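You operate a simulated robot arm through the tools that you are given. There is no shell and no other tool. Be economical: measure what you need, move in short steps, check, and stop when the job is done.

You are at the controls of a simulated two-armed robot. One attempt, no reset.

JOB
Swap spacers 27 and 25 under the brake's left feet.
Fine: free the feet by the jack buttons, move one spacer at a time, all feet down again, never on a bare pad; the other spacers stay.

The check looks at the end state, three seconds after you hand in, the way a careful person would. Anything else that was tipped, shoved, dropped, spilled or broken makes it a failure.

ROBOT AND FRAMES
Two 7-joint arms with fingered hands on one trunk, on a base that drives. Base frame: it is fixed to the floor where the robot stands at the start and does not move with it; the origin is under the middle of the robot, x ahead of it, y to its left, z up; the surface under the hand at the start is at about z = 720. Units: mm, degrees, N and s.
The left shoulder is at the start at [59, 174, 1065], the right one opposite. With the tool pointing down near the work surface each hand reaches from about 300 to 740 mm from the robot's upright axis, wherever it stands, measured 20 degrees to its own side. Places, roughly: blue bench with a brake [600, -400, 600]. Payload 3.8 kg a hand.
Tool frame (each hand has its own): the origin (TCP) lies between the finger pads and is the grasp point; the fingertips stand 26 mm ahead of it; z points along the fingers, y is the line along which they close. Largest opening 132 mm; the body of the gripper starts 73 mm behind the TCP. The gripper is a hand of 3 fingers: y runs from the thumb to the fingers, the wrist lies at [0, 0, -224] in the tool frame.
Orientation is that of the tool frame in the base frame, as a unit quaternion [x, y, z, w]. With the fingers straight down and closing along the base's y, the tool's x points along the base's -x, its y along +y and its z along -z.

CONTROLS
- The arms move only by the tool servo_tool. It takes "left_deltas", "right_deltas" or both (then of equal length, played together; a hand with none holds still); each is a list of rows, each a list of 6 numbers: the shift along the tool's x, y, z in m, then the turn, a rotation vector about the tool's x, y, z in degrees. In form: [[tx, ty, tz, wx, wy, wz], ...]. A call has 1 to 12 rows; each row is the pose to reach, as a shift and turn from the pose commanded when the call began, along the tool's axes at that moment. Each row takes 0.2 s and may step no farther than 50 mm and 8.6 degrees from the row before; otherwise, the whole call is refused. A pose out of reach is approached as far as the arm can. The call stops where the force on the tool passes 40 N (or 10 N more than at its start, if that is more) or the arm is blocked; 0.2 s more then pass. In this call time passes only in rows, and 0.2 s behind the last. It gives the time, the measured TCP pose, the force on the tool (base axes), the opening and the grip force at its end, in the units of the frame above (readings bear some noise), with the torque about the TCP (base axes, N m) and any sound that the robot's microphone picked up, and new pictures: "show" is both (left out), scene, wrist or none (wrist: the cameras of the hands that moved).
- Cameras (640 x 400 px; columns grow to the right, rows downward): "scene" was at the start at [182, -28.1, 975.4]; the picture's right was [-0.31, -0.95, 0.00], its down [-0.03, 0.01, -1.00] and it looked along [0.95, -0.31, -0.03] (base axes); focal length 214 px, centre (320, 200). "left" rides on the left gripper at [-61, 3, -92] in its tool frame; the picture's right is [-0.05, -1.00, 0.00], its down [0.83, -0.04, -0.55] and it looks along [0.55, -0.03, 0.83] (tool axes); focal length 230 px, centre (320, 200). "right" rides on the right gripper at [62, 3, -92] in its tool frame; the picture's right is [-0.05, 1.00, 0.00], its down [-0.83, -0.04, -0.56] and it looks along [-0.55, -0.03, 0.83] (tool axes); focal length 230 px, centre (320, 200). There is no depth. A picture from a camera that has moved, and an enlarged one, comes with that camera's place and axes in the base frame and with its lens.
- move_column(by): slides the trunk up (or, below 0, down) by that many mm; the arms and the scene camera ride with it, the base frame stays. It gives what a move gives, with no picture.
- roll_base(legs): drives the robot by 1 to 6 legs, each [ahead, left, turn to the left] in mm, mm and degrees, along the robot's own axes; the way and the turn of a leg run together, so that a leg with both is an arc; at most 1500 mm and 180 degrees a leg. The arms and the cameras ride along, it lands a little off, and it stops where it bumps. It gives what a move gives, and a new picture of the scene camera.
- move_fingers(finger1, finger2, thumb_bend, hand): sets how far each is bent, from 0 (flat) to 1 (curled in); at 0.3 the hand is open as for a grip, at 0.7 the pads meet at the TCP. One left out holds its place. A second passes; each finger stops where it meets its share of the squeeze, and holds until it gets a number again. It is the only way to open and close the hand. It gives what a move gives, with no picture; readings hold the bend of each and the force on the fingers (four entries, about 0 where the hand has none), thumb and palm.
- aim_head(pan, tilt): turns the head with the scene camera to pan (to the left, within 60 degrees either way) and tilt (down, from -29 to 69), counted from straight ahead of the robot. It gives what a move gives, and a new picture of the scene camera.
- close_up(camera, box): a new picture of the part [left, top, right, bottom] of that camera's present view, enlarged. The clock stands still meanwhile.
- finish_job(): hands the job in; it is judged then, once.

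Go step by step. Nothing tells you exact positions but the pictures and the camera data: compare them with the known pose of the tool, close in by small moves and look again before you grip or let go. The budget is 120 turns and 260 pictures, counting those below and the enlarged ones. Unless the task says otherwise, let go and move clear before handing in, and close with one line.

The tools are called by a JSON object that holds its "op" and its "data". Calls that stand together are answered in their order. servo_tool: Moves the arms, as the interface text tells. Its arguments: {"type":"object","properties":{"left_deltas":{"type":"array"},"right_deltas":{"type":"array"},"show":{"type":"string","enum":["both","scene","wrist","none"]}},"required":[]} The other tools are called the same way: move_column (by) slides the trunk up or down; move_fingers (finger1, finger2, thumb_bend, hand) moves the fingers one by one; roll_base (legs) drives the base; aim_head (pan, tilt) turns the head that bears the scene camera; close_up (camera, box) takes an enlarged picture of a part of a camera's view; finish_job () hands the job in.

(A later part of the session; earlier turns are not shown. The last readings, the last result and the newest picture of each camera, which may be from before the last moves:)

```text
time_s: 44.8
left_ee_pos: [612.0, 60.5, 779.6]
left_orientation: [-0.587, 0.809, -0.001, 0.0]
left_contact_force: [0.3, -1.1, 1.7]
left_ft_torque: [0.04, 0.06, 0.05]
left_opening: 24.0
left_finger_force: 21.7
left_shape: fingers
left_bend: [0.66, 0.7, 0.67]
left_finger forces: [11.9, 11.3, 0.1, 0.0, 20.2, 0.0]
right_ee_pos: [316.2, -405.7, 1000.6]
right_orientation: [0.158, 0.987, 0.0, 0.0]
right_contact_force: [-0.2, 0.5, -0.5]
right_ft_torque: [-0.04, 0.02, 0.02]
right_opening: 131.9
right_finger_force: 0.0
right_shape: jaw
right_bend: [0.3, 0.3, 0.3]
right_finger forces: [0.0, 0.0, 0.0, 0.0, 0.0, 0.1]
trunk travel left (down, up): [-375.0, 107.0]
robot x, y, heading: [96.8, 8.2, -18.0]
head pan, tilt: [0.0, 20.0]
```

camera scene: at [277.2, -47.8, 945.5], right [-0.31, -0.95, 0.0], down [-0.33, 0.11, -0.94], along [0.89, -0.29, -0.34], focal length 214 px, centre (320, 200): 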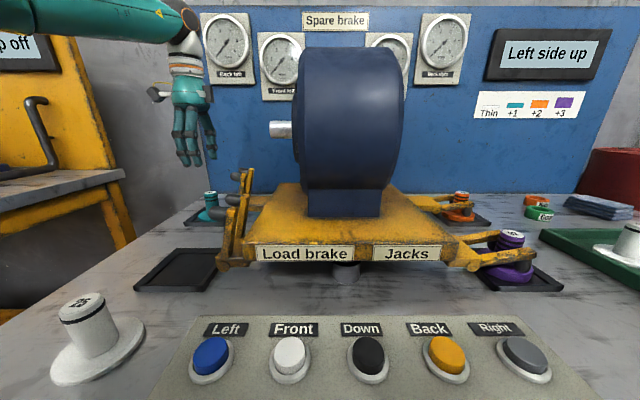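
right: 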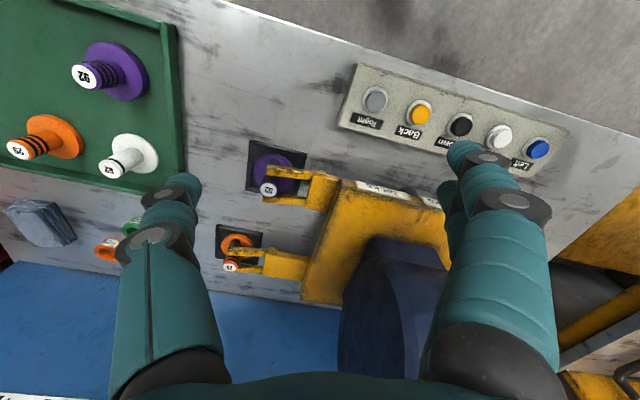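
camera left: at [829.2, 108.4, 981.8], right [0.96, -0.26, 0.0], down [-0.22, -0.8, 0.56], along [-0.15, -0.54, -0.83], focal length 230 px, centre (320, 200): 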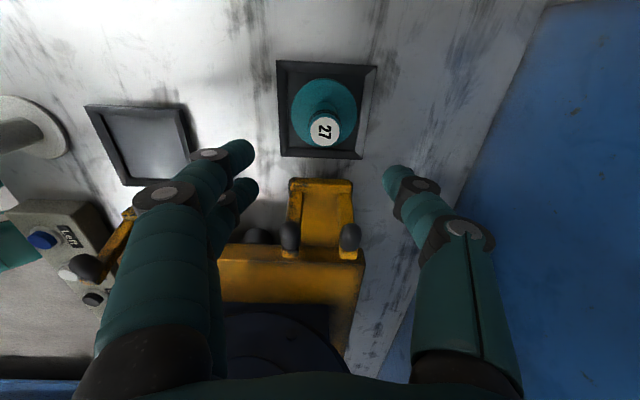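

Contact. I'll release 27, rise and check how it sits on the front pad.

{"op": "move_fingers", "data": {"hand": "left", "finger1": 0.48, "finger2": 0.48, "thumb_bend": 0.48}}

{"op": "servo_tool", "data": {"left_deltas": [[0, 0, -0.012, 0, 0, 0]], "show": "none"}}

{"op": "close_up", "data": {"camera": "left", "box": [200, 70, 440, 270]}}

{"op": "servo_tool", "data": {"left_deltas": [[0, 0, -0.04, 0, 0, 0], [0, 0, -0.085, 0, 0, 0], [0, 0, -0.13, 0, 0, 0]], "show": "wrist"}}

{"op": "close_up", "data": {"camera": "scene", "box": [100, 190, 250, 300]}}

```text
time_s: 45.8
left_ee_pos: [611.7, 60.5, 779.0]
left_orientation: [-0.587, 0.809, 0.0, -0.001]
left_contact_force: [0.1, 0.2, 0.3]
left_ft_torque: [-0.05, 0.01, -0.03]
left_opening: 74.0
left_finger_force: 0.0
left_shape: fingers
left_bend: [0.48, 0.48, 0.48]
left_finger forces: [0.1, 0.1, 0.1, 0.1, 0.1, 0.0]
right_ee_pos: [316.6, -404.6, 1000.0]
right_orientation: [0.158, 0.987, 0.0, 0.001]
right_contact_force: [-1.1, 1.0, 0.4]
right_ft_torque: [0.01, -0.03, 0.02]
right_opening: 132.0
right_finger_force: 0.1
right_shape: jaw
right_bend: [0.3, 0.3, 0.3]
right_finger forces: [0.1, 0.0, 0.0, 0.0, 0.1, 0.0]
trunk travel left (down, up): [-375.0, 107.0]
robot x, y, heading: [96.3, 6.3, -18.2]
head pan, tilt: [0.0, 20.0]
```

```text
time_s: 46.2
left_ee_pos: [613.2, 60.0, 790.9]
left_orientation: [-0.585, 0.811, -0.001, 0.0]
left_contact_force: [-0.5, 0.5, -0.1]
left_ft_torque: [0.0, 0.02, -0.01]
left_opening: 73.6
left_finger_force: 0.0
left_shape: fingers
left_bend: [0.48, 0.48, 0.48]
left_finger forces: [0.0, 0.0, 0.0, 0.1, 0.0, 0.0]
right_ee_pos: [315.8, -404.6, 998.7]
right_orientation: [0.157, 0.988, 0.0, 0.0]
right_contact_force: [0.7, 0.9, -0.4]
right_ft_torque: [0.0, -0.02, 0.01]
right_opening: 132.1
right_finger_force: 0.0
right_shape: jaw
right_bend: [0.3, 0.3, 0.3]
right_finger forces: [0.1, 0.0, 0.0, 0.1, 0.2, 0.0]
trunk travel left (down, up): [-375.0, 107.0]
robot x, y, heading: [98.1, 9.7, -18.1]
head pan, tilt: [0.0, 20.0]
```

```text
2.00 times, centred on (320, 170) of left
camera zoom: at [628.1, 119.8, 883.3], right [0.97, -0.26, 0.0], down [-0.22, -0.8, 0.56], along [-0.15, -0.54, -0.83], focal length 460 px, centre (320, 260)
```

zoom: 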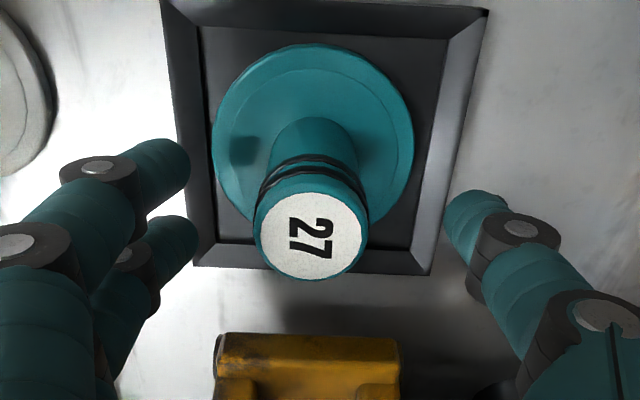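

```text
time_s: 47.0
left_ee_pos: [610.9, 60.3, 922.4]
left_orientation: [-0.586, 0.81, -0.001, -0.002]
left_contact_force: [1.6, -0.1, 0.0]
left_ft_torque: [0.02, -0.01, -0.02]
left_opening: 73.8
left_finger_force: 0.0
left_shape: fingers
left_bend: [0.48, 0.48, 0.48]
left_finger forces: [0.0, 0.0, 0.0, 0.0, 0.0, 0.1]
right_ee_pos: [316.1, -405.8, 1001.1]
right_orientation: [0.158, 0.987, 0.0, 0.0]
right_contact_force: [-0.4, 0.5, 0.1]
right_ft_torque: [0.0, 0.04, 0.02]
right_opening: 132.1
right_finger_force: 0.0
right_shape: jaw
right_bend: [0.3, 0.3, 0.3]
right_finger forces: [0.1, 0.0, 0.1, 0.0, 0.1, 0.1]
trunk travel left (down, up): [-375.0, 107.0]
robot x, y, heading: [97.7, 11.0, -18.0]
head pan, tilt: [0.0, 20.0]
camera left: at [627.4, 119.3, 1014.4], right [0.97, -0.26, 0.0], down [-0.22, -0.8, 0.56], along [-0.14, -0.54, -0.83], focal length 230 px, centre (320, 200)
```

left: 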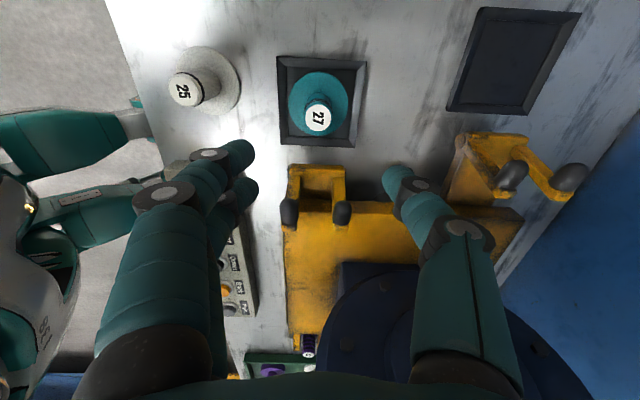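

```text
3.64 times, centred on (175, 245) of scene
camera zoom: at [276.6, -48.7, 945.5], right [-0.31, -0.95, 0.0], down [-0.32, 0.11, -0.94], along [0.89, -0.29, -0.34], focal length 780 px, centre (847, 36)
```

zoom: 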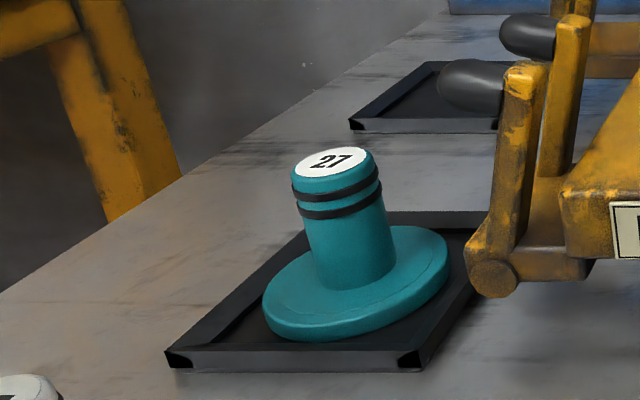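

27 sits flat on the front pad. I'll measure how well it lines up with the fork nubs.

{"op": "close_up", "data": {"camera": "left", "box": [260, 40, 390, 240]}}

```text
2.00 times, centred on (325, 140) of left
camera zoom: at [627.4, 119.3, 1014.4], right [0.97, -0.26, 0.0], down [-0.22, -0.8, 0.56], along [-0.14, -0.54, -0.83], focal length 460 px, centre (310, 320)
```

zoom: 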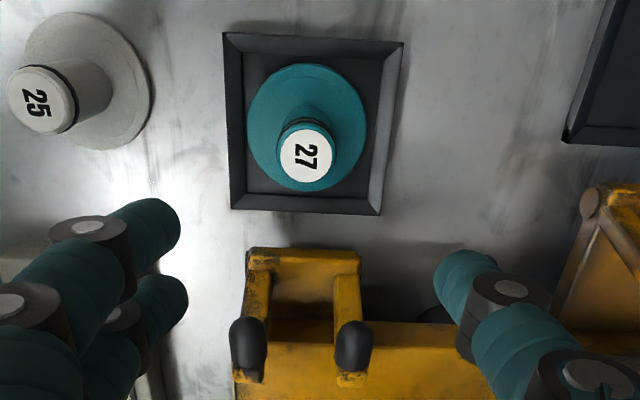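

27 is about 1.5 mm towards the robot and 2 mm outward from where the original spacer was, and the fork clearance is small. I'll regrip it and nudge it into place.

{"op": "servo_tool", "data": {"left_deltas": [[0, 0, 0.045, 0, 0, 0], [0, 0, 0.09, 0, 0, 0], [0, 0, 0.125, 0, 0, 0], [0, 0, 0.142, 0, 0, 0]], "show": "none"}}

{"op": "move_fingers", "data": {"hand": "left", "finger1": 0.74, "finger2": 0.74, "thumb_bend": 0.74}}

{"op": "servo_tool", "data": {"left_deltas": [[0, 0, -0.002, 0, 0, 0], [0.002, -0.0016, -0.002, 0, 0, 0], [0.002, -0.0016, 0.0, 0, 0, 0]], "show": "none"}}

{"op": "move_fingers", "data": {"hand": "left", "finger1": 0.48, "finger2": 0.48, "thumb_bend": 0.48}}

{"op": "servo_tool", "data": {"left_deltas": [[0, 0, -0.045, 0, 0, 0], [0, 0, -0.09, 0, 0, 0], [0, 0, -0.142, 0, 0, 0]], "show": "none"}}

{"op": "close_up", "data": {"camera": "left", "box": [260, 40, 390, 240]}}

```text
time_s: 48.0
left_ee_pos: [613.6, 60.9, 778.5]
left_orientation: [-0.587, 0.81, -0.001, 0.0]
left_contact_force: [-0.4, -0.4, -0.2]
left_ft_torque: [0.02, 0.01, 0.03]
left_opening: 74.1
left_finger_force: 0.0
left_shape: fingers
left_bend: [0.48, 0.48, 0.48]
left_finger forces: [0.1, 0.0, 0.0, 0.0, 0.1, 0.1]
right_ee_pos: [315.1, -405.2, 999.3]
right_orientation: [0.159, 0.987, -0.001, 0.0]
right_contact_force: [0.7, 0.0, 0.4]
right_ft_torque: [-0.01, 0.01, 0.05]
right_opening: 132.1
right_finger_force: 0.1
right_shape: jaw
right_bend: [0.3, 0.3, 0.3]
right_finger forces: [0.0, 0.0, 0.1, 0.0, 0.0, 0.1]
trunk travel left (down, up): [-375.0, 107.0]
robot x, y, heading: [97.3, 7.4, -18.3]
head pan, tilt: [0.0, 20.0]
```

```text
time_s: 49.0
left_ee_pos: [612.7, 60.7, 778.3]
left_orientation: [-0.587, 0.81, -0.001, -0.001]
left_contact_force: [0.8, 0.3, 0.7]
left_ft_torque: [0.01, -0.04, 0.02]
left_opening: 24.6
left_finger_force: 16.3
left_shape: fingers
left_bend: [0.66, 0.7, 0.67]
left_finger forces: [8.8, 7.3, 0.0, 0.0, 15.4, 0.0]
right_ee_pos: [316.4, -404.5, 999.6]
right_orientation: [0.158, 0.987, 0.001, -0.001]
right_contact_force: [0.1, 0.1, 0.4]
right_ft_torque: [-0.01, -0.02, -0.01]
right_opening: 132.0
right_finger_force: 0.1
right_shape: jaw
right_bend: [0.3, 0.3, 0.3]
right_finger forces: [0.0, 0.0, 0.1, 0.1, 0.1, 0.0]
trunk travel left (down, up): [-375.0, 107.0]
robot x, y, heading: [96.8, 6.0, -18.4]
head pan, tilt: [0.0, 20.0]
```

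```text
time_s: 49.8
left_ee_pos: [611.9, 58.6, 779.1]
left_orientation: [-0.586, 0.81, -0.002, 0.0]
left_contact_force: [-0.8, -0.1, -0.7]
left_ft_torque: [-0.02, 0.01, 0.01]
left_opening: 24.7
left_finger_force: 16.1
left_shape: fingers
left_bend: [0.67, 0.7, 0.67]
left_finger forces: [8.8, 7.4, 0.0, 0.1, 15.5, 0.1]
right_ee_pos: [316.1, -405.4, 1000.3]
right_orientation: [0.158, 0.987, 0.0, 0.001]
right_contact_force: [-0.1, 0.2, 0.4]
right_ft_torque: [0.0, -0.04, 0.0]
right_opening: 131.7
right_finger_force: 0.1
right_shape: jaw
right_bend: [0.3, 0.3, 0.3]
right_finger forces: [0.0, 0.1, 0.0, 0.0, 0.0, 0.0]
trunk travel left (down, up): [-375.0, 107.0]
robot x, y, heading: [95.7, 9.4, -18.3]
head pan, tilt: [0.0, 20.0]
```

```text
time_s: 50.8
left_ee_pos: [613.5, 57.8, 778.9]
left_orientation: [-0.587, 0.81, 0.0, -0.001]
left_contact_force: [-0.2, -0.1, 0.5]
left_ft_torque: [-0.03, 0.03, 0.0]
left_opening: 73.9
left_finger_force: 0.2
left_shape: fingers
left_bend: [0.48, 0.48, 0.48]
left_finger forces: [0.0, 0.0, 0.0, 0.0, 0.0, 0.0]
right_ee_pos: [316.6, -405.9, 1000.0]
right_orientation: [0.158, 0.987, 0.0, 0.001]
right_contact_force: [0.4, 0.0, -0.2]
right_ft_torque: [-0.01, 0.0, 0.0]
right_opening: 131.9
right_finger_force: 0.0
right_shape: jaw
right_bend: [0.3, 0.3, 0.3]
right_finger forces: [0.0, 0.0, 0.0, 0.0, 0.0, 0.0]
trunk travel left (down, up): [-375.0, 107.0]
robot x, y, heading: [97.3, 14.8, -18.3]
head pan, tilt: [0.0, 20.0]
```

```text
refused: row 3 steps farther than a row can; nothing moved
```

```text
2.00 times, centred on (325, 140) of left
camera zoom: at [629.1, 117.5, 871.1], right [0.97, -0.26, 0.0], down [-0.22, -0.8, 0.56], along [-0.14, -0.54, -0.83], focal length 460 px, centre (310, 320)
```

zoom: 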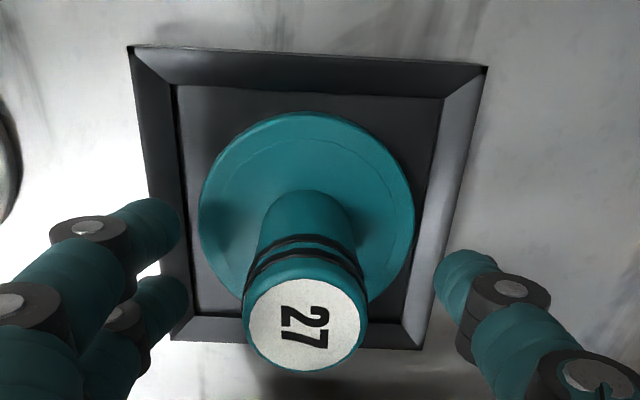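

{"op": "servo_tool", "data": {"left_deltas": [[0, 0, -0.045, 0, 0, 0], [0, 0, -0.092, 0, 0, 0], [0, 0, -0.141, 0, 0, 0]], "show": "none"}}

{"op": "close_up", "data": {"camera": "left", "box": [260, 40, 390, 240]}}

```text
time_s: 51.6
left_ee_pos: [613.2, 59.5, 920.8]
left_orientation: [-0.587, 0.809, 0.0, 0.001]
left_contact_force: [-1.1, -0.5, -0.2]
left_ft_torque: [0.01, 0.03, 0.0]
left_opening: 74.2
left_finger_force: 0.1
left_shape: fingers
left_bend: [0.48, 0.48, 0.48]
left_finger forces: [0.1, 0.0, 0.1, 0.0, 0.0, 0.0]
right_ee_pos: [316.3, -405.0, 999.5]
right_orientation: [0.159, 0.987, 0.0, 0.0]
right_contact_force: [-0.7, -0.7, -0.5]
right_ft_torque: [0.0, 0.01, 0.0]
right_opening: 131.9
right_finger_force: 0.1
right_shape: jaw
right_bend: [0.3, 0.3, 0.3]
right_finger forces: [0.0, 0.0, 0.1, 0.0, 0.1, 0.0]
trunk travel left (down, up): [-375.0, 107.0]
robot x, y, heading: [98.3, 7.9, -18.2]
head pan, tilt: [0.0, 20.0]
```

```text
2.00 times, centred on (325, 140) of left
camera zoom: at [628.7, 118.4, 1013.5], right [0.97, -0.26, 0.0], down [-0.22, -0.8, 0.56], along [-0.15, -0.54, -0.83], focal length 460 px, centre (310, 320)
```

zoom: 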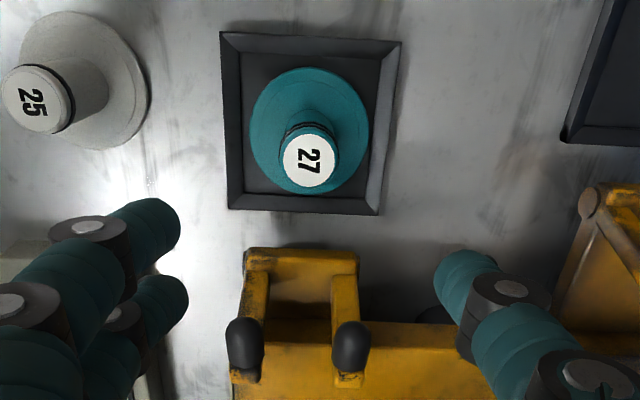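

The nudge overshot by about 2 mm ahead of the original position. I'll make one small correction back.

{"op": "servo_tool", "data": {"left_deltas": [[0, 0, 0.045, 0, 0, 0], [0, 0, 0.09, 0, 0, 0], [0, 0, 0.125, 0, 0, 0], [0, 0, 0.141, 0, 0, 0]], "show": "none"}}

{"op": "move_fingers", "data": {"hand": "left", "finger1": 0.74, "finger2": 0.74, "thumb_bend": 0.74}}

{"op": "servo_tool", "data": {"left_deltas": [[0, 0, -0.002, 0, 0, 0], [0, 0.0018, -0.002, 0, 0, 0], [0, 0.0018, 0.0, 0, 0, 0]], "show": "none"}}

{"op": "move_fingers", "data": {"hand": "left", "finger1": 0.48, "finger2": 0.48, "thumb_bend": 0.48}}

{"op": "servo_tool", "data": {"left_deltas": [[0, 0, -0.045, 0, 0, 0], [0, 0, -0.092, 0, 0, 0], [0, 0, -0.141, 0, 0, 0]], "show": "none"}}

{"op": "close_up", "data": {"camera": "left", "box": [260, 40, 390, 240]}}

```text
time_s: 52.6
left_ee_pos: [613.9, 58.9, 779.8]
left_orientation: [-0.587, 0.81, 0.0, -0.001]
left_contact_force: [1.0, 0.0, 0.4]
left_ft_torque: [-0.01, 0.03, -0.02]
left_opening: 74.0
left_finger_force: 0.0
left_shape: fingers
left_bend: [0.48, 0.48, 0.48]
left_finger forces: [0.0, 0.0, 0.0, 0.0, 0.0, 0.1]
right_ee_pos: [316.5, -405.5, 1000.6]
right_orientation: [0.159, 0.987, 0.0, -0.001]
right_contact_force: [0.0, -0.7, 0.0]
right_ft_torque: [-0.01, -0.01, 0.0]
right_opening: 131.7
right_finger_force: 0.0
right_shape: jaw
right_bend: [0.3, 0.3, 0.3]
right_finger forces: [0.1, 0.1, 0.0, 0.0, 0.1, 0.0]
trunk travel left (down, up): [-375.0, 107.0]
robot x, y, heading: [92.7, 9.6, -18.2]
head pan, tilt: [0.0, 20.0]
```

```text
time_s: 53.6
left_ee_pos: [614.2, 58.4, 780.4]
left_orientation: [-0.588, 0.809, 0.0, 0.0]
left_contact_force: [0.5, 0.0, -0.2]
left_ft_torque: [0.02, -0.02, 0.0]
left_opening: 24.3
left_finger_force: 15.7
left_shape: fingers
left_bend: [0.67, 0.7, 0.66]
left_finger forces: [8.6, 7.4, 0.0, 0.0, 15.7, 0.0]
right_ee_pos: [316.3, -404.6, 1000.7]
right_orientation: [0.159, 0.987, 0.0, -0.001]
right_contact_force: [0.1, 0.2, -0.5]
right_ft_torque: [-0.01, 0.02, 0.0]
right_opening: 132.0
right_finger_force: 0.1
right_shape: jaw
right_bend: [0.3, 0.3, 0.3]
right_finger forces: [0.1, 0.0, 0.0, 0.0, 0.0, 0.0]
trunk travel left (down, up): [-375.0, 107.0]
robot x, y, heading: [97.1, 10.8, -18.3]
head pan, tilt: [0.0, 20.0]
```

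```text
time_s: 54.4
left_ee_pos: [612.0, 60.0, 779.2]
left_orientation: [-0.588, 0.809, -0.001, 0.0]
left_contact_force: [-0.9, 0.1, -1.7]
left_ft_torque: [0.0, -0.01, 0.0]
left_opening: 24.5
left_finger_force: 15.4
left_shape: fingers
left_bend: [0.67, 0.7, 0.67]
left_finger forces: [8.7, 7.7, 0.1, 0.0, 15.4, 0.1]
right_ee_pos: [315.7, -403.9, 999.5]
right_orientation: [0.157, 0.988, 0.0, -0.001]
right_contact_force: [-0.1, -0.6, 0.0]
right_ft_torque: [0.01, 0.01, -0.01]
right_opening: 131.9
right_finger_force: 0.0
right_shape: jaw
right_bend: [0.3, 0.3, 0.3]
right_finger forces: [0.1, 0.0, 0.0, 0.1, 0.0, 0.0]
trunk travel left (down, up): [-375.0, 107.0]
robot x, y, heading: [99.5, 10.9, -18.1]
head pan, tilt: [0.0, 20.0]
```

```text
time_s: 55.4
left_ee_pos: [611.9, 59.9, 778.7]
left_orientation: [-0.587, 0.809, -0.001, -0.001]
left_contact_force: [0.3, 0.0, 0.2]
left_ft_torque: [-0.05, 0.01, 0.03]
left_opening: 73.9
left_finger_force: 0.1
left_shape: fingers
left_bend: [0.48, 0.48, 0.48]
left_finger forces: [0.0, 0.0, 0.1, 0.0, 0.1, 0.1]
right_ee_pos: [316.4, -404.7, 999.7]
right_orientation: [0.158, 0.987, 0.0, 0.0]
right_contact_force: [-0.5, -0.4, 0.2]
right_ft_torque: [0.02, 0.01, -0.01]
right_opening: 131.9
right_finger_force: 0.2
right_shape: jaw
right_bend: [0.3, 0.3, 0.3]
right_finger forces: [0.0, 0.0, 0.0, 0.0, 0.1, 0.0]
trunk travel left (down, up): [-375.0, 107.0]
robot x, y, heading: [94.1, 9.5, -18.5]
head pan, tilt: [0.0, 20.0]
```

```text
time_s: 56.2
left_ee_pos: [610.0, 59.6, 920.0]
left_orientation: [-0.587, 0.81, 0.0, 0.0]
left_contact_force: [-0.3, 0.5, -0.3]
left_ft_torque: [0.0, -0.01, 0.03]
left_opening: 73.9
left_finger_force: 0.1
left_shape: fingers
left_bend: [0.48, 0.48, 0.48]
left_finger forces: [0.0, 0.0, 0.0, 0.2, 0.0, 0.1]
right_ee_pos: [316.1, -406.8, 1000.1]
right_orientation: [0.158, 0.987, -0.001, 0.001]
right_contact_force: [0.5, -0.5, -0.4]
right_ft_torque: [-0.01, -0.02, 0.0]
right_opening: 132.0
right_finger_force: 0.1
right_shape: jaw
right_bend: [0.3, 0.3, 0.3]
right_finger forces: [0.0, 0.0, 0.0, 0.1, 0.0, 0.0]
trunk travel left (down, up): [-375.0, 107.0]
robot x, y, heading: [98.2, 6.6, -18.1]
head pan, tilt: [0.0, 20.0]
```

```text
2.00 times, centred on (325, 140) of left
camera zoom: at [626.3, 118.6, 1012.1], right [0.97, -0.26, 0.0], down [-0.22, -0.8, 0.56], along [-0.15, -0.54, -0.83], focal length 460 px, centre (310, 320)
```

zoom: 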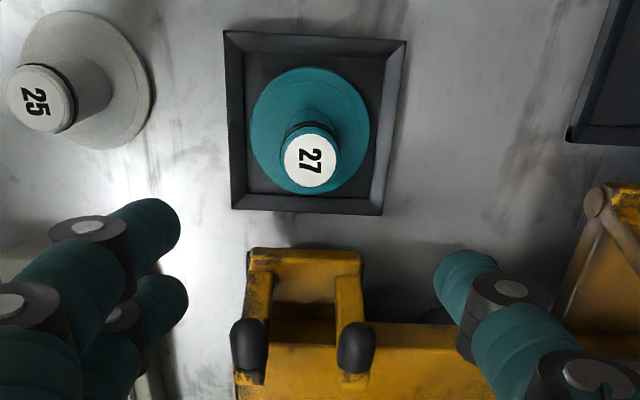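

27 is now aligned as well as the original was. Next is 25, so I'll move over its parked spot and go down partway.

{"op": "servo_tool", "data": {"left_deltas": [[-0.01, 0.04, 0, 0, 0, 0], [-0.0223, 0.085, 0, 0, 0, 0], [-0.0223, 0.1247, 0.0, 0, 0, 0], [-0.0223, 0.1247, 0.04, 0, 0, 0], [-0.0223, 0.1247, 0.08, 0, 0, 0], [-0.0223, 0.1247, 0.115, 0, 0, 0], [-0.0223, 0.1247, 0.133, 0, 0, 0]], "show": "none"}}

{"op": "close_up", "data": {"camera": "left", "box": [200, 70, 440, 270]}}

```text
time_s: 57.8
left_ee_pos: [499.6, 118.0, 786.4]
left_orientation: [-0.587, 0.809, -0.002, 0.0]
left_contact_force: [0.0, 0.5, 0.2]
left_ft_torque: [0.0, 0.0, 0.0]
left_opening: 73.9
left_finger_force: 0.0
left_shape: fingers
left_bend: [0.48, 0.48, 0.48]
left_finger forces: [0.1, 0.0, 0.0, 0.0, 0.1, 0.0]
right_ee_pos: [317.4, -403.8, 1000.1]
right_orientation: [0.158, 0.987, 0.0, 0.0]
right_contact_force: [-0.7, -0.3, -0.1]
right_ft_torque: [-0.01, 0.01, -0.03]
right_opening: 131.8
right_finger_force: 0.1
right_shape: jaw
right_bend: [0.3, 0.3, 0.3]
right_finger forces: [0.0, 0.0, 0.0, 0.0, 0.1, 0.0]
trunk travel left (down, up): [-375.0, 107.0]
robot x, y, heading: [93.8, 5.1, -18.3]
head pan, tilt: [0.0, 20.0]
```

```text
2.00 times, centred on (320, 170) of left
camera zoom: at [515.1, 177.9, 879.4], right [0.97, -0.26, 0.0], down [-0.22, -0.8, 0.56], along [-0.14, -0.54, -0.83], focal length 460 px, centre (320, 260)
```

zoom: 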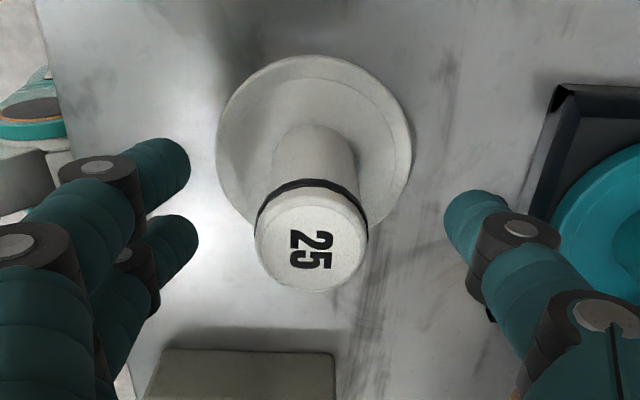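

25 is positioned almost the same as before. I'll fine-adjust, go down 12 mm and grip.

{"op": "servo_tool", "data": {"left_deltas": [[0.0015, 0.001, 0.006, 0, 0, 0], [0.0015, 0.0015, 0.0115, 0, 0, 0]], "show": "none"}}

{"op": "move_fingers", "data": {"hand": "left", "finger1": 0.73, "finger2": 0.73, "thumb_bend": 0.73}}

{"op": "move_fingers", "data": {"hand": "left", "finger1": 0.79, "finger2": 0.79, "thumb_bend": 0.79}}

{"op": "close_up", "data": {"camera": "left", "box": [200, 70, 440, 270]}}

```text
time_s: 58.4
left_ee_pos: [497.3, 117.7, 774.9]
left_orientation: [-0.586, 0.81, 0.0, -0.001]
left_contact_force: [-0.1, -0.3, 0.3]
left_ft_torque: [-0.02, 0.02, 0.03]
left_opening: 74.0
left_finger_force: 0.0
left_shape: fingers
left_bend: [0.48, 0.48, 0.48]
left_finger forces: [0.0, 0.0, 0.1, 0.0, 0.0, 0.0]
right_ee_pos: [314.9, -404.7, 1001.0]
right_orientation: [0.157, 0.988, 0.001, 0.0]
right_contact_force: [-0.3, 0.3, 0.8]
right_ft_torque: [0.0, 0.03, 0.03]
right_opening: 132.0
right_finger_force: 0.2
right_shape: jaw
right_bend: [0.3, 0.3, 0.3]
right_finger forces: [0.0, 0.0, 0.1, 0.0, 0.1, 0.0]
trunk travel left (down, up): [-375.0, 107.0]
robot x, y, heading: [100.7, 7.2, -18.4]
head pan, tilt: [0.0, 20.0]
```

```text
time_s: 59.4
left_ee_pos: [496.8, 117.9, 776.0]
left_orientation: [-0.587, 0.81, 0.0, -0.001]
left_contact_force: [0.2, -0.5, 0.1]
left_ft_torque: [0.01, -0.03, -0.01]
left_opening: 24.0
left_finger_force: 14.2
left_shape: fingers
left_bend: [0.68, 0.69, 0.66]
left_finger forces: [7.7, 7.0, 0.0, 0.1, 14.5, 0.0]
right_ee_pos: [315.9, -405.0, 1000.7]
right_orientation: [0.158, 0.987, 0.0, 0.0]
right_contact_force: [-0.2, 0.8, 0.4]
right_ft_torque: [0.01, 0.0, -0.01]
right_opening: 131.9
right_finger_force: 0.1
right_shape: jaw
right_bend: [0.3, 0.3, 0.3]
right_finger forces: [0.0, 0.0, 0.1, 0.0, 0.1, 0.0]
trunk travel left (down, up): [-375.0, 107.0]
robot x, y, heading: [96.2, 9.5, -18.1]
head pan, tilt: [0.0, 20.0]
```

```text
time_s: 60.4
left_ee_pos: [497.3, 117.2, 774.9]
left_orientation: [-0.587, 0.81, 0.0, -0.001]
left_contact_force: [0.1, 0.7, 0.8]
left_ft_torque: [-0.01, -0.02, 0.01]
left_opening: 23.4
left_finger_force: 21.8
left_shape: fingers
left_bend: [0.68, 0.7, 0.67]
left_finger forces: [11.2, 11.4, 0.0, 0.1, 21.2, 0.0]
right_ee_pos: [315.9, -405.0, 1000.6]
right_orientation: [0.158, 0.987, 0.0, 0.0]
right_contact_force: [0.4, 0.3, 0.0]
right_ft_torque: [-0.05, 0.04, -0.02]
right_opening: 132.3
right_finger_force: 0.1
right_shape: jaw
right_bend: [0.3, 0.3, 0.3]
right_finger forces: [0.0, 0.1, 0.1, 0.0, 0.0, 0.0]
trunk travel left (down, up): [-375.0, 107.0]
robot x, y, heading: [97.3, 10.1, -18.3]
head pan, tilt: [0.0, 20.0]
```

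```text
2.00 times, centred on (320, 170) of left
camera zoom: at [513.2, 177.1, 867.8], right [0.97, -0.26, 0.0], down [-0.22, -0.8, 0.56], along [-0.15, -0.54, -0.83], focal length 460 px, centre (320, 260)
```

zoom: 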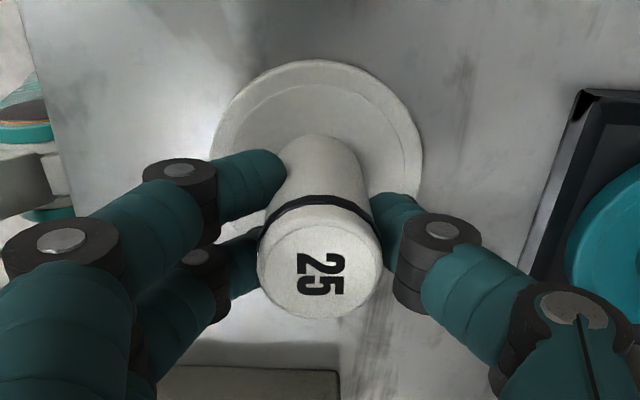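

The grip is balanced. I'll lift 25 high enough to clear 27 and the forks, then carry it over the back pad.

{"op": "servo_tool", "data": {"left_deltas": [[0, 0, -0.02, 0, 0, 0], [0, 0, -0.065, 0, 0, 0], [0, 0, -0.11, 0, 0, 0], [-0.01, -0.045, -0.11, 0, 0, 0], [-0.02, -0.092, -0.11, 0, 0, 0], [-0.0328, -0.139, -0.11, 0, 0, 0], [-0.0328, -0.186, -0.11, 0, 0, 0], [-0.0328, -0.233, -0.11, 0, 0, 0], [-0.0328, -0.28, -0.11, 0, 0, 0], [-0.0328, -0.3263, -0.11, 0, 0, 0], [-0.0328, -0.3263, -0.08, 0, 0, 0], [-0.0328, -0.3263, -0.052, 0, 0, 0]], "show": "scene"}}

{"op": "close_up", "data": {"camera": "left", "box": [200, 40, 440, 240]}}

```text
time_s: 63.0
left_ee_pos: [818.1, 47.2, 827.9]
left_orientation: [-0.587, 0.81, -0.001, 0.0]
left_contact_force: [1.0, -0.6, -1.1]
left_ft_torque: [0.01, 0.01, 0.0]
left_opening: 23.2
left_finger_force: 21.4
left_shape: fingers
left_bend: [0.68, 0.7, 0.67]
left_finger forces: [11.1, 11.4, 0.0, 0.0, 20.8, 0.0]
right_ee_pos: [316.1, -405.5, 1000.3]
right_orientation: [0.158, 0.987, 0.0, 0.0]
right_contact_force: [0.0, -0.1, -0.7]
right_ft_torque: [0.05, -0.01, 0.0]
right_opening: 131.7
right_finger_force: 0.1
right_shape: jaw
right_bend: [0.3, 0.3, 0.3]
right_finger forces: [0.0, 0.1, 0.0, 0.0, 0.1, 0.0]
trunk travel left (down, up): [-375.0, 107.0]
robot x, y, heading: [95.0, 11.5, -18.2]
head pan, tilt: [0.0, 20.0]
camera scene: at [277.1, -48.8, 945.4], right [-0.31, -0.95, 0.0], down [-0.33, 0.11, -0.94], along [0.89, -0.29, -0.34], focal length 214 px, centre (320, 200)
```

scene: 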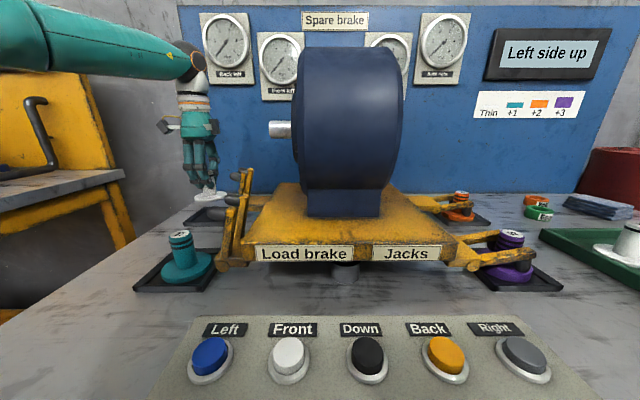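

```text
2.00 times, centred on (320, 140) of left
camera zoom: at [834.4, 106.2, 920.0], right [0.96, -0.26, 0.0], down [-0.22, -0.8, 0.56], along [-0.15, -0.54, -0.83], focal length 460 px, centre (320, 320)
```

zoom: 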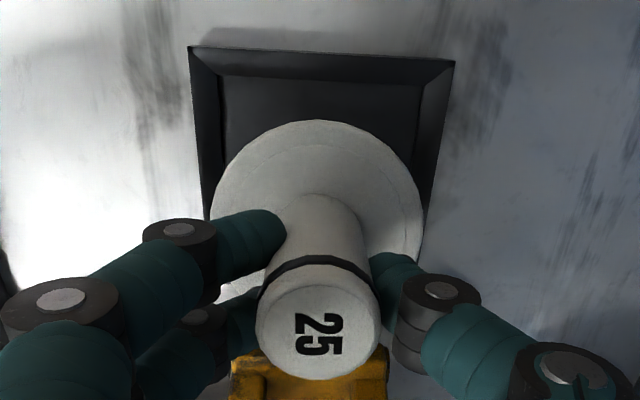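

The pad outline is within about 1 mm of the reference. I'll lower to just above the pad and check.

{"op": "servo_tool", "data": {"left_deltas": [[0, 0.001, 0.015, 0, 0, 0], [0, 0.001, 0.03, 0, 0, 0], [0, 0.001, 0.043, 0, 0, 0]], "show": "none"}}

{"op": "close_up", "data": {"camera": "left", "box": [200, 70, 440, 270]}}

{"op": "close_up", "data": {"camera": "scene", "box": [160, 150, 280, 230]}}

```text
time_s: 63.8
left_ee_pos: [816.8, 47.7, 784.4]
left_orientation: [-0.587, 0.809, -0.001, 0.0]
left_contact_force: [0.1, -0.1, -2.8]
left_ft_torque: [-0.04, 0.0, -0.01]
left_opening: 23.2
left_finger_force: 21.5
left_shape: fingers
left_bend: [0.68, 0.7, 0.67]
left_finger forces: [10.9, 11.4, 0.1, 0.0, 20.6, 0.1]
right_ee_pos: [316.3, -404.3, 999.2]
right_orientation: [0.158, 0.987, -0.001, 0.0]
right_contact_force: [-0.9, 0.0, 0.3]
right_ft_torque: [0.06, 0.02, 0.0]
right_opening: 132.0
right_finger_force: 0.0
right_shape: jaw
right_bend: [0.3, 0.3, 0.3]
right_finger forces: [0.0, 0.0, 0.1, 0.0, 0.1, 0.1]
trunk travel left (down, up): [-375.0, 107.0]
robot x, y, heading: [97.3, 6.2, -18.0]
head pan, tilt: [0.0, 20.0]
```

```text
2.00 times, centred on (320, 170) of left
camera zoom: at [833.2, 107.1, 876.4], right [0.97, -0.26, 0.0], down [-0.22, -0.8, 0.56], along [-0.15, -0.54, -0.83], focal length 460 px, centre (320, 260)
```

zoom: 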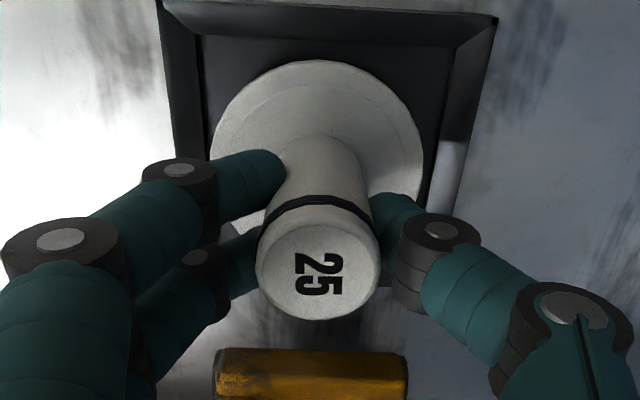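

```text
5.00 times, centred on (220, 190) of scene
camera zoom: at [277.1, -48.5, 945.5], right [-0.31, -0.95, 0.0], down [-0.33, 0.11, -0.94], along [0.89, -0.29, -0.34], focal length 1072 px, centre (820, 250)
```

zoom: 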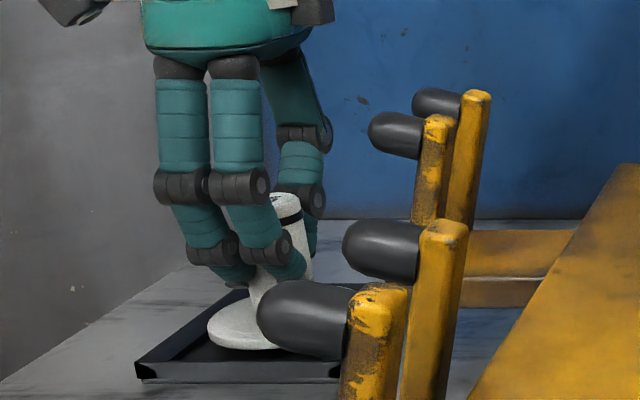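

Well centred. Lowering to contact.

{"op": "servo_tool", "data": {"left_deltas": [[0, -0.0005, 0.002, 0, 0, 0], [0, -0.0005, 0.004, 0, 0, 0], [0, -0.0005, 0.005, 0, 0, 0], [0, -0.0005, 0.006, 0, 0, 0]], "show": "none"}}

```text
time_s: 64.8
left_ee_pos: [818.3, 47.5, 777.3]
left_orientation: [-0.587, 0.81, -0.001, -0.001]
left_contact_force: [-0.2, 0.0, -2.5]
left_ft_torque: [0.01, -0.01, -0.03]
left_opening: 23.2
left_finger_force: 22.1
left_shape: fingers
left_bend: [0.68, 0.7, 0.67]
left_finger forces: [11.1, 11.5, 0.1, 0.1, 20.6, 0.0]
right_ee_pos: [316.5, -405.1, 1001.9]
right_orientation: [0.158, 0.987, 0.0, 0.0]
right_contact_force: [-0.1, 0.2, 0.3]
right_ft_torque: [-0.03, 0.04, 0.03]
right_opening: 131.9
right_finger_force: 0.1
right_shape: jaw
right_bend: [0.3, 0.3, 0.3]
right_finger forces: [0.0, 0.0, 0.1, 0.0, 0.0, 0.0]
trunk travel left (down, up): [-375.0, 107.0]
robot x, y, heading: [97.4, 8.4, -17.9]
head pan, tilt: [0.0, 20.0]
```

{"op": "servo_tool", "data": {"left_deltas": [[0, 0, 0.001, 0, 0, 0], [0, 0, 0.002, 0, 0, 0]], "show": "none"}}

```text
time_s: 65.4
left_ee_pos: [818.2, 47.3, 776.5]
left_orientation: [-0.587, 0.81, -0.001, 0.0]
left_contact_force: [-0.4, -0.4, 1.7]
left_ft_torque: [0.02, -0.01, -0.02]
left_opening: 23.1
left_finger_force: 23.0
left_shape: fingers
left_bend: [0.68, 0.7, 0.67]
left_finger forces: [11.9, 12.0, 0.0, 0.1, 21.4, 0.1]
right_ee_pos: [315.7, -406.0, 1001.0]
right_orientation: [0.158, 0.988, 0.0, 0.0]
right_contact_force: [-0.1, 0.7, 0.1]
right_ft_torque: [0.02, 0.04, -0.03]
right_opening: 132.0
right_finger_force: 0.0
right_shape: jaw
right_bend: [0.3, 0.3, 0.3]
right_finger forces: [0.0, 0.0, 0.0, 0.0, 0.0, 0.1]
trunk travel left (down, up): [-375.0, 107.0]
robot x, y, heading: [96.1, 10.6, -18.1]
head pan, tilt: [0.0, 20.0]
```

Contact. I'll release 25, rise and inspect.

{"op": "move_fingers", "data": {"hand": "left", "finger1": 0.48, "finger2": 0.48, "thumb_bend": 0.48}}

{"op": "servo_tool", "data": {"left_deltas": [[0, 0, -0.03, 0, 0, 0], [0, 0, -0.075, 0, 0, 0], [0, 0, -0.113, 0, 0, 0]], "show": "wrist"}}

{"op": "close_up", "data": {"camera": "left", "box": [200, 60, 440, 260]}}

{"op": "close_up", "data": {"camera": "scene", "box": [120, 170, 280, 300]}}

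```text
time_s: 66.4
left_ee_pos: [817.8, 46.8, 777.2]
left_orientation: [-0.587, 0.81, -0.001, -0.001]
left_contact_force: [-0.5, 0.3, 0.4]
left_ft_torque: [-0.07, 0.0, -0.01]
left_opening: 73.9
left_finger_force: 0.1
left_shape: fingers
left_bend: [0.48, 0.48, 0.48]
left_finger forces: [0.1, 0.0, 0.1, 0.0, 0.0, 0.0]
right_ee_pos: [317.6, -405.9, 1000.0]
right_orientation: [0.158, 0.987, -0.001, 0.0]
right_contact_force: [-1.0, 0.5, -0.4]
right_ft_torque: [0.01, -0.01, -0.03]
right_opening: 131.7
right_finger_force: 0.0
right_shape: jaw
right_bend: [0.3, 0.3, 0.3]
right_finger forces: [0.1, 0.1, 0.0, 0.1, 0.0, 0.0]
trunk travel left (down, up): [-375.0, 107.0]
robot x, y, heading: [96.5, 10.0, -18.2]
head pan, tilt: [0.0, 20.0]
```

```text
time_s: 67.2
left_ee_pos: [817.6, 46.0, 889.2]
left_orientation: [-0.586, 0.81, -0.002, -0.001]
left_contact_force: [-0.1, 0.0, -0.5]
left_ft_torque: [-0.02, 0.02, -0.04]
left_opening: 73.9
left_finger_force: 0.1
left_shape: fingers
left_bend: [0.48, 0.48, 0.48]
left_finger forces: [0.0, 0.0, 0.0, 0.1, 0.0, 0.0]
right_ee_pos: [315.4, -405.3, 999.5]
right_orientation: [0.158, 0.987, 0.0, 0.0]
right_contact_force: [0.2, -0.2, -0.6]
right_ft_torque: [0.01, 0.0, 0.0]
right_opening: 132.0
right_finger_force: 0.1
right_shape: jaw
right_bend: [0.3, 0.3, 0.3]
right_finger forces: [0.0, 0.0, 0.0, 0.0, 0.0, 0.0]
trunk travel left (down, up): [-375.0, 107.0]
robot x, y, heading: [98.6, 11.5, -18.4]
head pan, tilt: [0.0, 20.0]
camera left: at [833.1, 105.7, 982.8], right [0.97, -0.26, 0.0], down [-0.22, -0.8, 0.56], along [-0.15, -0.54, -0.83], focal length 230 px, centre (320, 200)
```

left: 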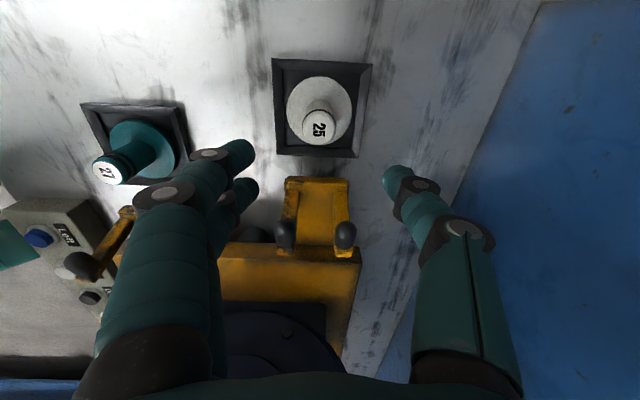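

```text
2.00 times, centred on (320, 160) of left
camera zoom: at [833.1, 105.7, 982.8], right [0.97, -0.26, 0.0], down [-0.22, -0.8, 0.56], along [-0.15, -0.54, -0.83], focal length 460 px, centre (320, 280)
```

zoom: 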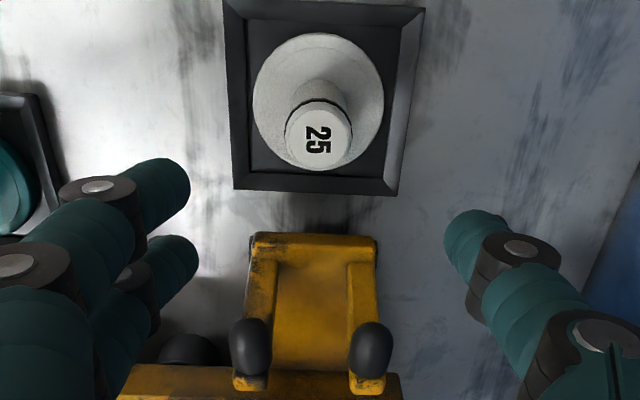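

```text
3.08 times, centred on (200, 235) of scene
camera zoom: at [276.6, -48.6, 945.6], right [-0.31, -0.95, 0.0], down [-0.32, 0.11, -0.94], along [0.89, -0.29, -0.34], focal length 660 px, centre (689, 92)
```

zoom: 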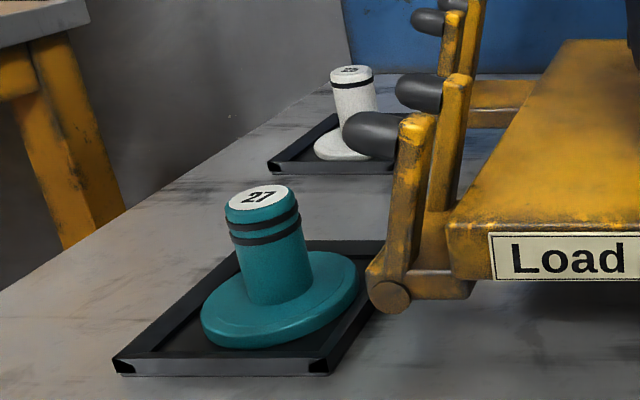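

Both spacers match the original positions. I'll raise the left hand clear of the forks and bring the right hand, fingers closed, over the black Down button.

{"op": "servo_tool", "data": {"left_deltas": [[0, 0, -0.045, 0, 0, 0], [-0.03, 0, -0.09, 0, 0, 0], [-0.06, 0.03, -0.12, 0, 0, 0], [-0.08, 0.06, -0.14, 0, 0, 0]], "show": "none"}}

{"op": "move_fingers", "data": {"hand": "right", "finger1": 0.7, "finger2": 0.7, "thumb_bend": 0.7}}

{"op": "servo_tool", "data": {"right_deltas": [[0.004, 0.045, 0, 0, 0, 0], [0.008, 0.09, 0, 0, 0, 0], [0.012, 0.135, 0, 0, 0, 0], [0.016, 0.18, 0.01, 0, 0, 0], [0.02, 0.225, 0.02, 0, 0, 0], [0.023, 0.26, 0.04, 0, 0, 0], [0.023, 0.289, 0.07, 0, 0, 0], [0.023, 0.289, 0.115, 0, 0, 0], [0.023, 0.289, 0.15, 0, 0, 0]]}}

```text
refused: row 2 steps farther than a row can; nothing moved
```

```text
time_s: 68.2
left_ee_pos: [817.7, 45.6, 889.2]
left_orientation: [-0.587, 0.81, 0.0, -0.001]
left_contact_force: [0.0, -0.3, -0.4]
left_ft_torque: [-0.04, 0.0, -0.02]
left_opening: 74.3
left_finger_force: 0.1
left_shape: fingers
left_bend: [0.48, 0.48, 0.48]
left_finger forces: [0.0, 0.0, 0.0, 0.0, 0.1, 0.1]
right_ee_pos: [315.7, -404.8, 1000.3]
right_orientation: [0.158, 0.987, 0.001, 0.0]
right_contact_force: [0.3, -0.6, -0.4]
right_ft_torque: [-0.03, -0.02, 0.01]
right_opening: 6.2
right_finger_force: 0.1
right_shape: fingers
right_bend: [0.7, 0.7, 0.7]
right_finger forces: [0.0, 0.1, 0.0, 0.1, 0.0, 0.0]
trunk travel left (down, up): [-375.0, 107.0]
robot x, y, heading: [92.0, 10.4, -18.2]
head pan, tilt: [0.0, 20.0]
```

```text
time_s: 70.2
left_ee_pos: [818.6, 46.5, 888.8]
left_orientation: [-0.587, 0.809, 0.001, 0.0]
left_contact_force: [-0.1, -0.1, 0.6]
left_ft_torque: [0.01, 0.0, -0.03]
left_opening: 74.1
left_finger_force: 0.2
left_shape: fingers
left_bend: [0.48, 0.48, 0.48]
left_finger forces: [0.0, 0.0, 0.0, 0.0, 0.0, 0.0]
right_ee_pos: [392.0, -230.3, 887.2]
right_orientation: [0.157, 0.988, 0.001, 0.0]
right_contact_force: [0.1, -0.3, 1.0]
right_ft_torque: [0.01, 0.04, 0.0]
right_opening: 5.9
right_finger_force: 0.1
right_shape: fingers
right_bend: [0.7, 0.7, 0.7]
right_finger forces: [0.1, 0.0, 0.1, 0.0, 0.0, 0.1]
right hand out of reach, approached as far as the arm can: row 5, 6, 7, 8, 9
trunk travel left (down, up): [-375.0, 107.0]
robot x, y, heading: [100.8, 5.7, -17.9]
head pan, tilt: [0.0, 20.0]
camera scene: at [277.7, -49.2, 945.1], right [-0.31, -0.95, 0.0], down [-0.33, 0.11, -0.94], along [0.89, -0.29, -0.34], focal length 214 px, centre (320, 200)
camera right: at [334.7, -209.0, 980.0], right [0.36, 0.93, 0.0], down [0.78, -0.3, 0.55], along [0.52, -0.2, -0.83], focal length 230 px, centre (320, 200)
```

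scene: 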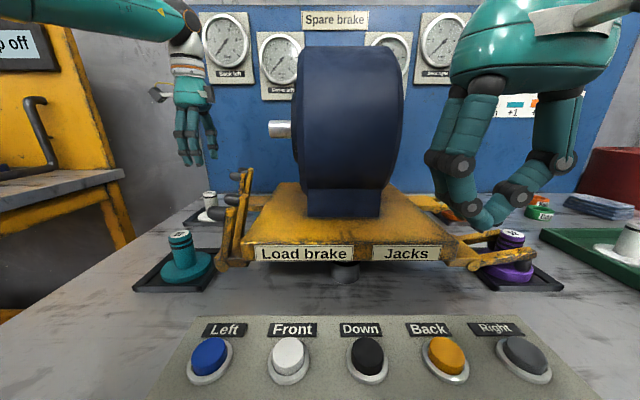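
right: 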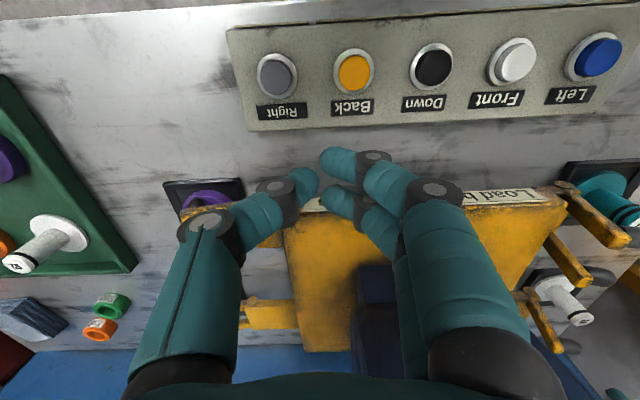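

The right hand can't reach that close in. I'll raise both hands, then back the robot up about 100 mm so the button is within easy reach.

{"op": "servo_tool", "data": {"left_deltas": [[0, 0, -0.04, 0, 0, 0], [0, 0, -0.08, 0, 0, 0], [-0.02, 0.01, -0.115, 0, 0, 0], [-0.04, 0.03, -0.14, 0, 0, 0]], "right_deltas": [[0, 0, -0.03, 0, 0, 0], [0, 0, -0.06, 0, 0, 0], [0, 0, -0.08, 0, 0, 0], [0, 0, -0.09, 0, 0, 0]], "show": "none"}}

{"op": "roll_base", "data": {"legs": [[-110, 0, 0]]}}

```text
time_s: 71.2
left_ee_pos: [801.0, 97.3, 1031.5]
left_orientation: [-0.586, 0.81, -0.001, 0.001]
left_contact_force: [0.4, 0.7, 0.4]
left_ft_torque: [-0.02, -0.02, -0.02]
left_opening: 74.0
left_finger_force: 0.1
left_shape: fingers
left_bend: [0.48, 0.48, 0.48]
left_finger forces: [0.0, 0.0, 0.0, 0.1, 0.1, 0.0]
right_ee_pos: [389.6, -230.2, 980.0]
right_orientation: [0.157, 0.988, 0.0, 0.0]
right_contact_force: [0.3, -0.5, 0.5]
right_ft_torque: [-0.04, -0.03, 0.01]
right_opening: 5.9
right_finger_force: 0.1
right_shape: fingers
right_bend: [0.7, 0.7, 0.7]
right_finger forces: [0.1, 0.0, 0.0, 0.0, 0.0, 0.0]
trunk travel left (down, up): [-375.0, 107.0]
robot x, y, heading: [95.3, 11.8, -17.9]
head pan, tilt: [0.0, 20.0]
```

```text
time_s: 72.4
left_ee_pos: [695.9, 130.3, 1029.5]
left_orientation: [-0.587, 0.81, -0.001, -0.001]
left_contact_force: [0.0, 0.5, 0.5]
left_ft_torque: [0.0, 0.01, -0.02]
left_opening: 74.1
left_finger_force: 0.1
left_shape: fingers
left_bend: [0.48, 0.48, 0.48]
left_finger forces: [0.1, 0.0, 0.0, 0.0, 0.0, 0.0]
right_ee_pos: [286.1, -195.1, 979.1]
right_orientation: [0.158, 0.987, 0.0, 0.0]
right_contact_force: [-0.3, -0.6, -0.1]
right_ft_torque: [-0.03, -0.03, -0.02]
right_opening: 5.9
right_finger_force: 0.1
right_shape: fingers
right_bend: [0.7, 0.7, 0.7]
right_finger forces: [0.1, 0.1, 0.0, 0.0, 0.0, 0.1]
trunk travel left (down, up): [-375.0, 107.0]
robot x, y, heading: [-6.8, 44.0, -18.1]
head pan, tilt: [0.0, 20.0]
camera scene: at [172.0, -14.1, 945.6], right [-0.31, -0.95, 0.0], down [-0.32, 0.11, -0.94], along [0.89, -0.29, -0.34], focal length 214 px, centre (320, 200)
```

scene: 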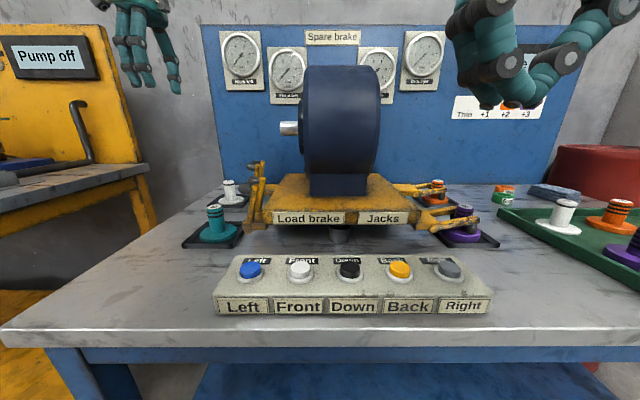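

The Down button is at about [385, -123, 764]. I'll move the right hand over it.

{"op": "servo_tool", "data": {"right_deltas": [[-0.03, 0.035, 0, 0, 0, 0], [-0.06, 0.065, 0.01, 0, 0, 0], [-0.072, 0.098, 0.03, 0, 0, 0], [-0.072, 0.098, 0.075, 0, 0, 0], [-0.072, 0.098, 0.12, 0, 0, 0], [-0.072, 0.098, 0.15, 0, 0, 0]]}}

```text
time_s: 73.8
left_ee_pos: [697.4, 127.9, 1030.3]
left_orientation: [-0.587, 0.81, 0.0, 0.0]
left_contact_force: [-0.1, -0.9, -0.1]
left_ft_torque: [0.01, 0.01, 0.01]
left_opening: 74.2
left_finger_force: 0.0
left_shape: fingers
left_bend: [0.48, 0.48, 0.48]
left_finger forces: [0.0, 0.1, 0.0, 0.1, 0.0, 0.0]
right_ee_pos: [307.9, -207.1, 878.3]
right_orientation: [0.158, 0.987, 0.001, 0.0]
right_contact_force: [-0.7, 0.6, 0.5]
right_ft_torque: [0.06, -0.02, 0.01]
right_opening: 5.9
right_finger_force: 0.1
right_shape: fingers
right_bend: [0.7, 0.7, 0.7]
right_finger forces: [0.0, 0.0, 0.2, 0.1, 0.0, 0.0]
right hand out of reach, approached as far as the arm can: row 1, 2, 3, 4, 5, 6
trunk travel left (down, up): [-375.0, 107.0]
robot x, y, heading: [-10.1, 43.3, -18.2]
head pan, tilt: [0.0, 20.0]
camera scene: at [172.8, -15.2, 945.3], right [-0.31, -0.95, 0.0], down [-0.33, 0.11, -0.94], along [0.89, -0.29, -0.34], focal length 214 px, centre (320, 200)
camera right: at [250.1, -184.5, 971.2], right [0.36, 0.93, 0.0], down [0.78, -0.3, 0.56], along [0.52, -0.2, -0.83], focal length 230 px, centre (320, 200)
```

scene: 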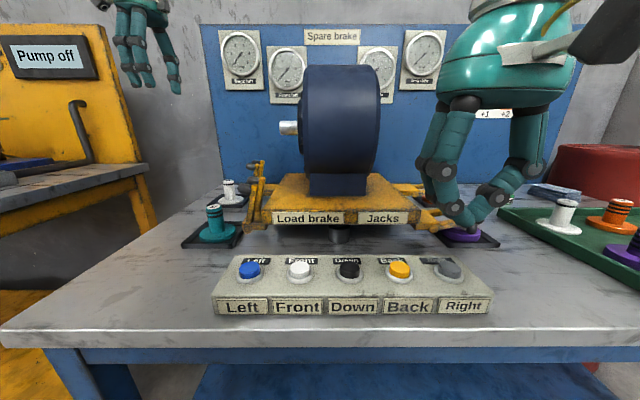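
right: 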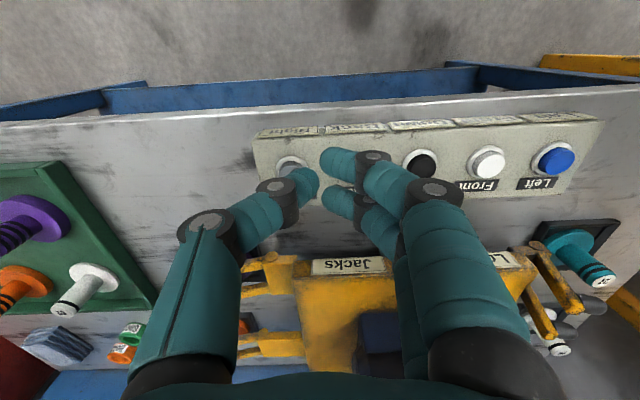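

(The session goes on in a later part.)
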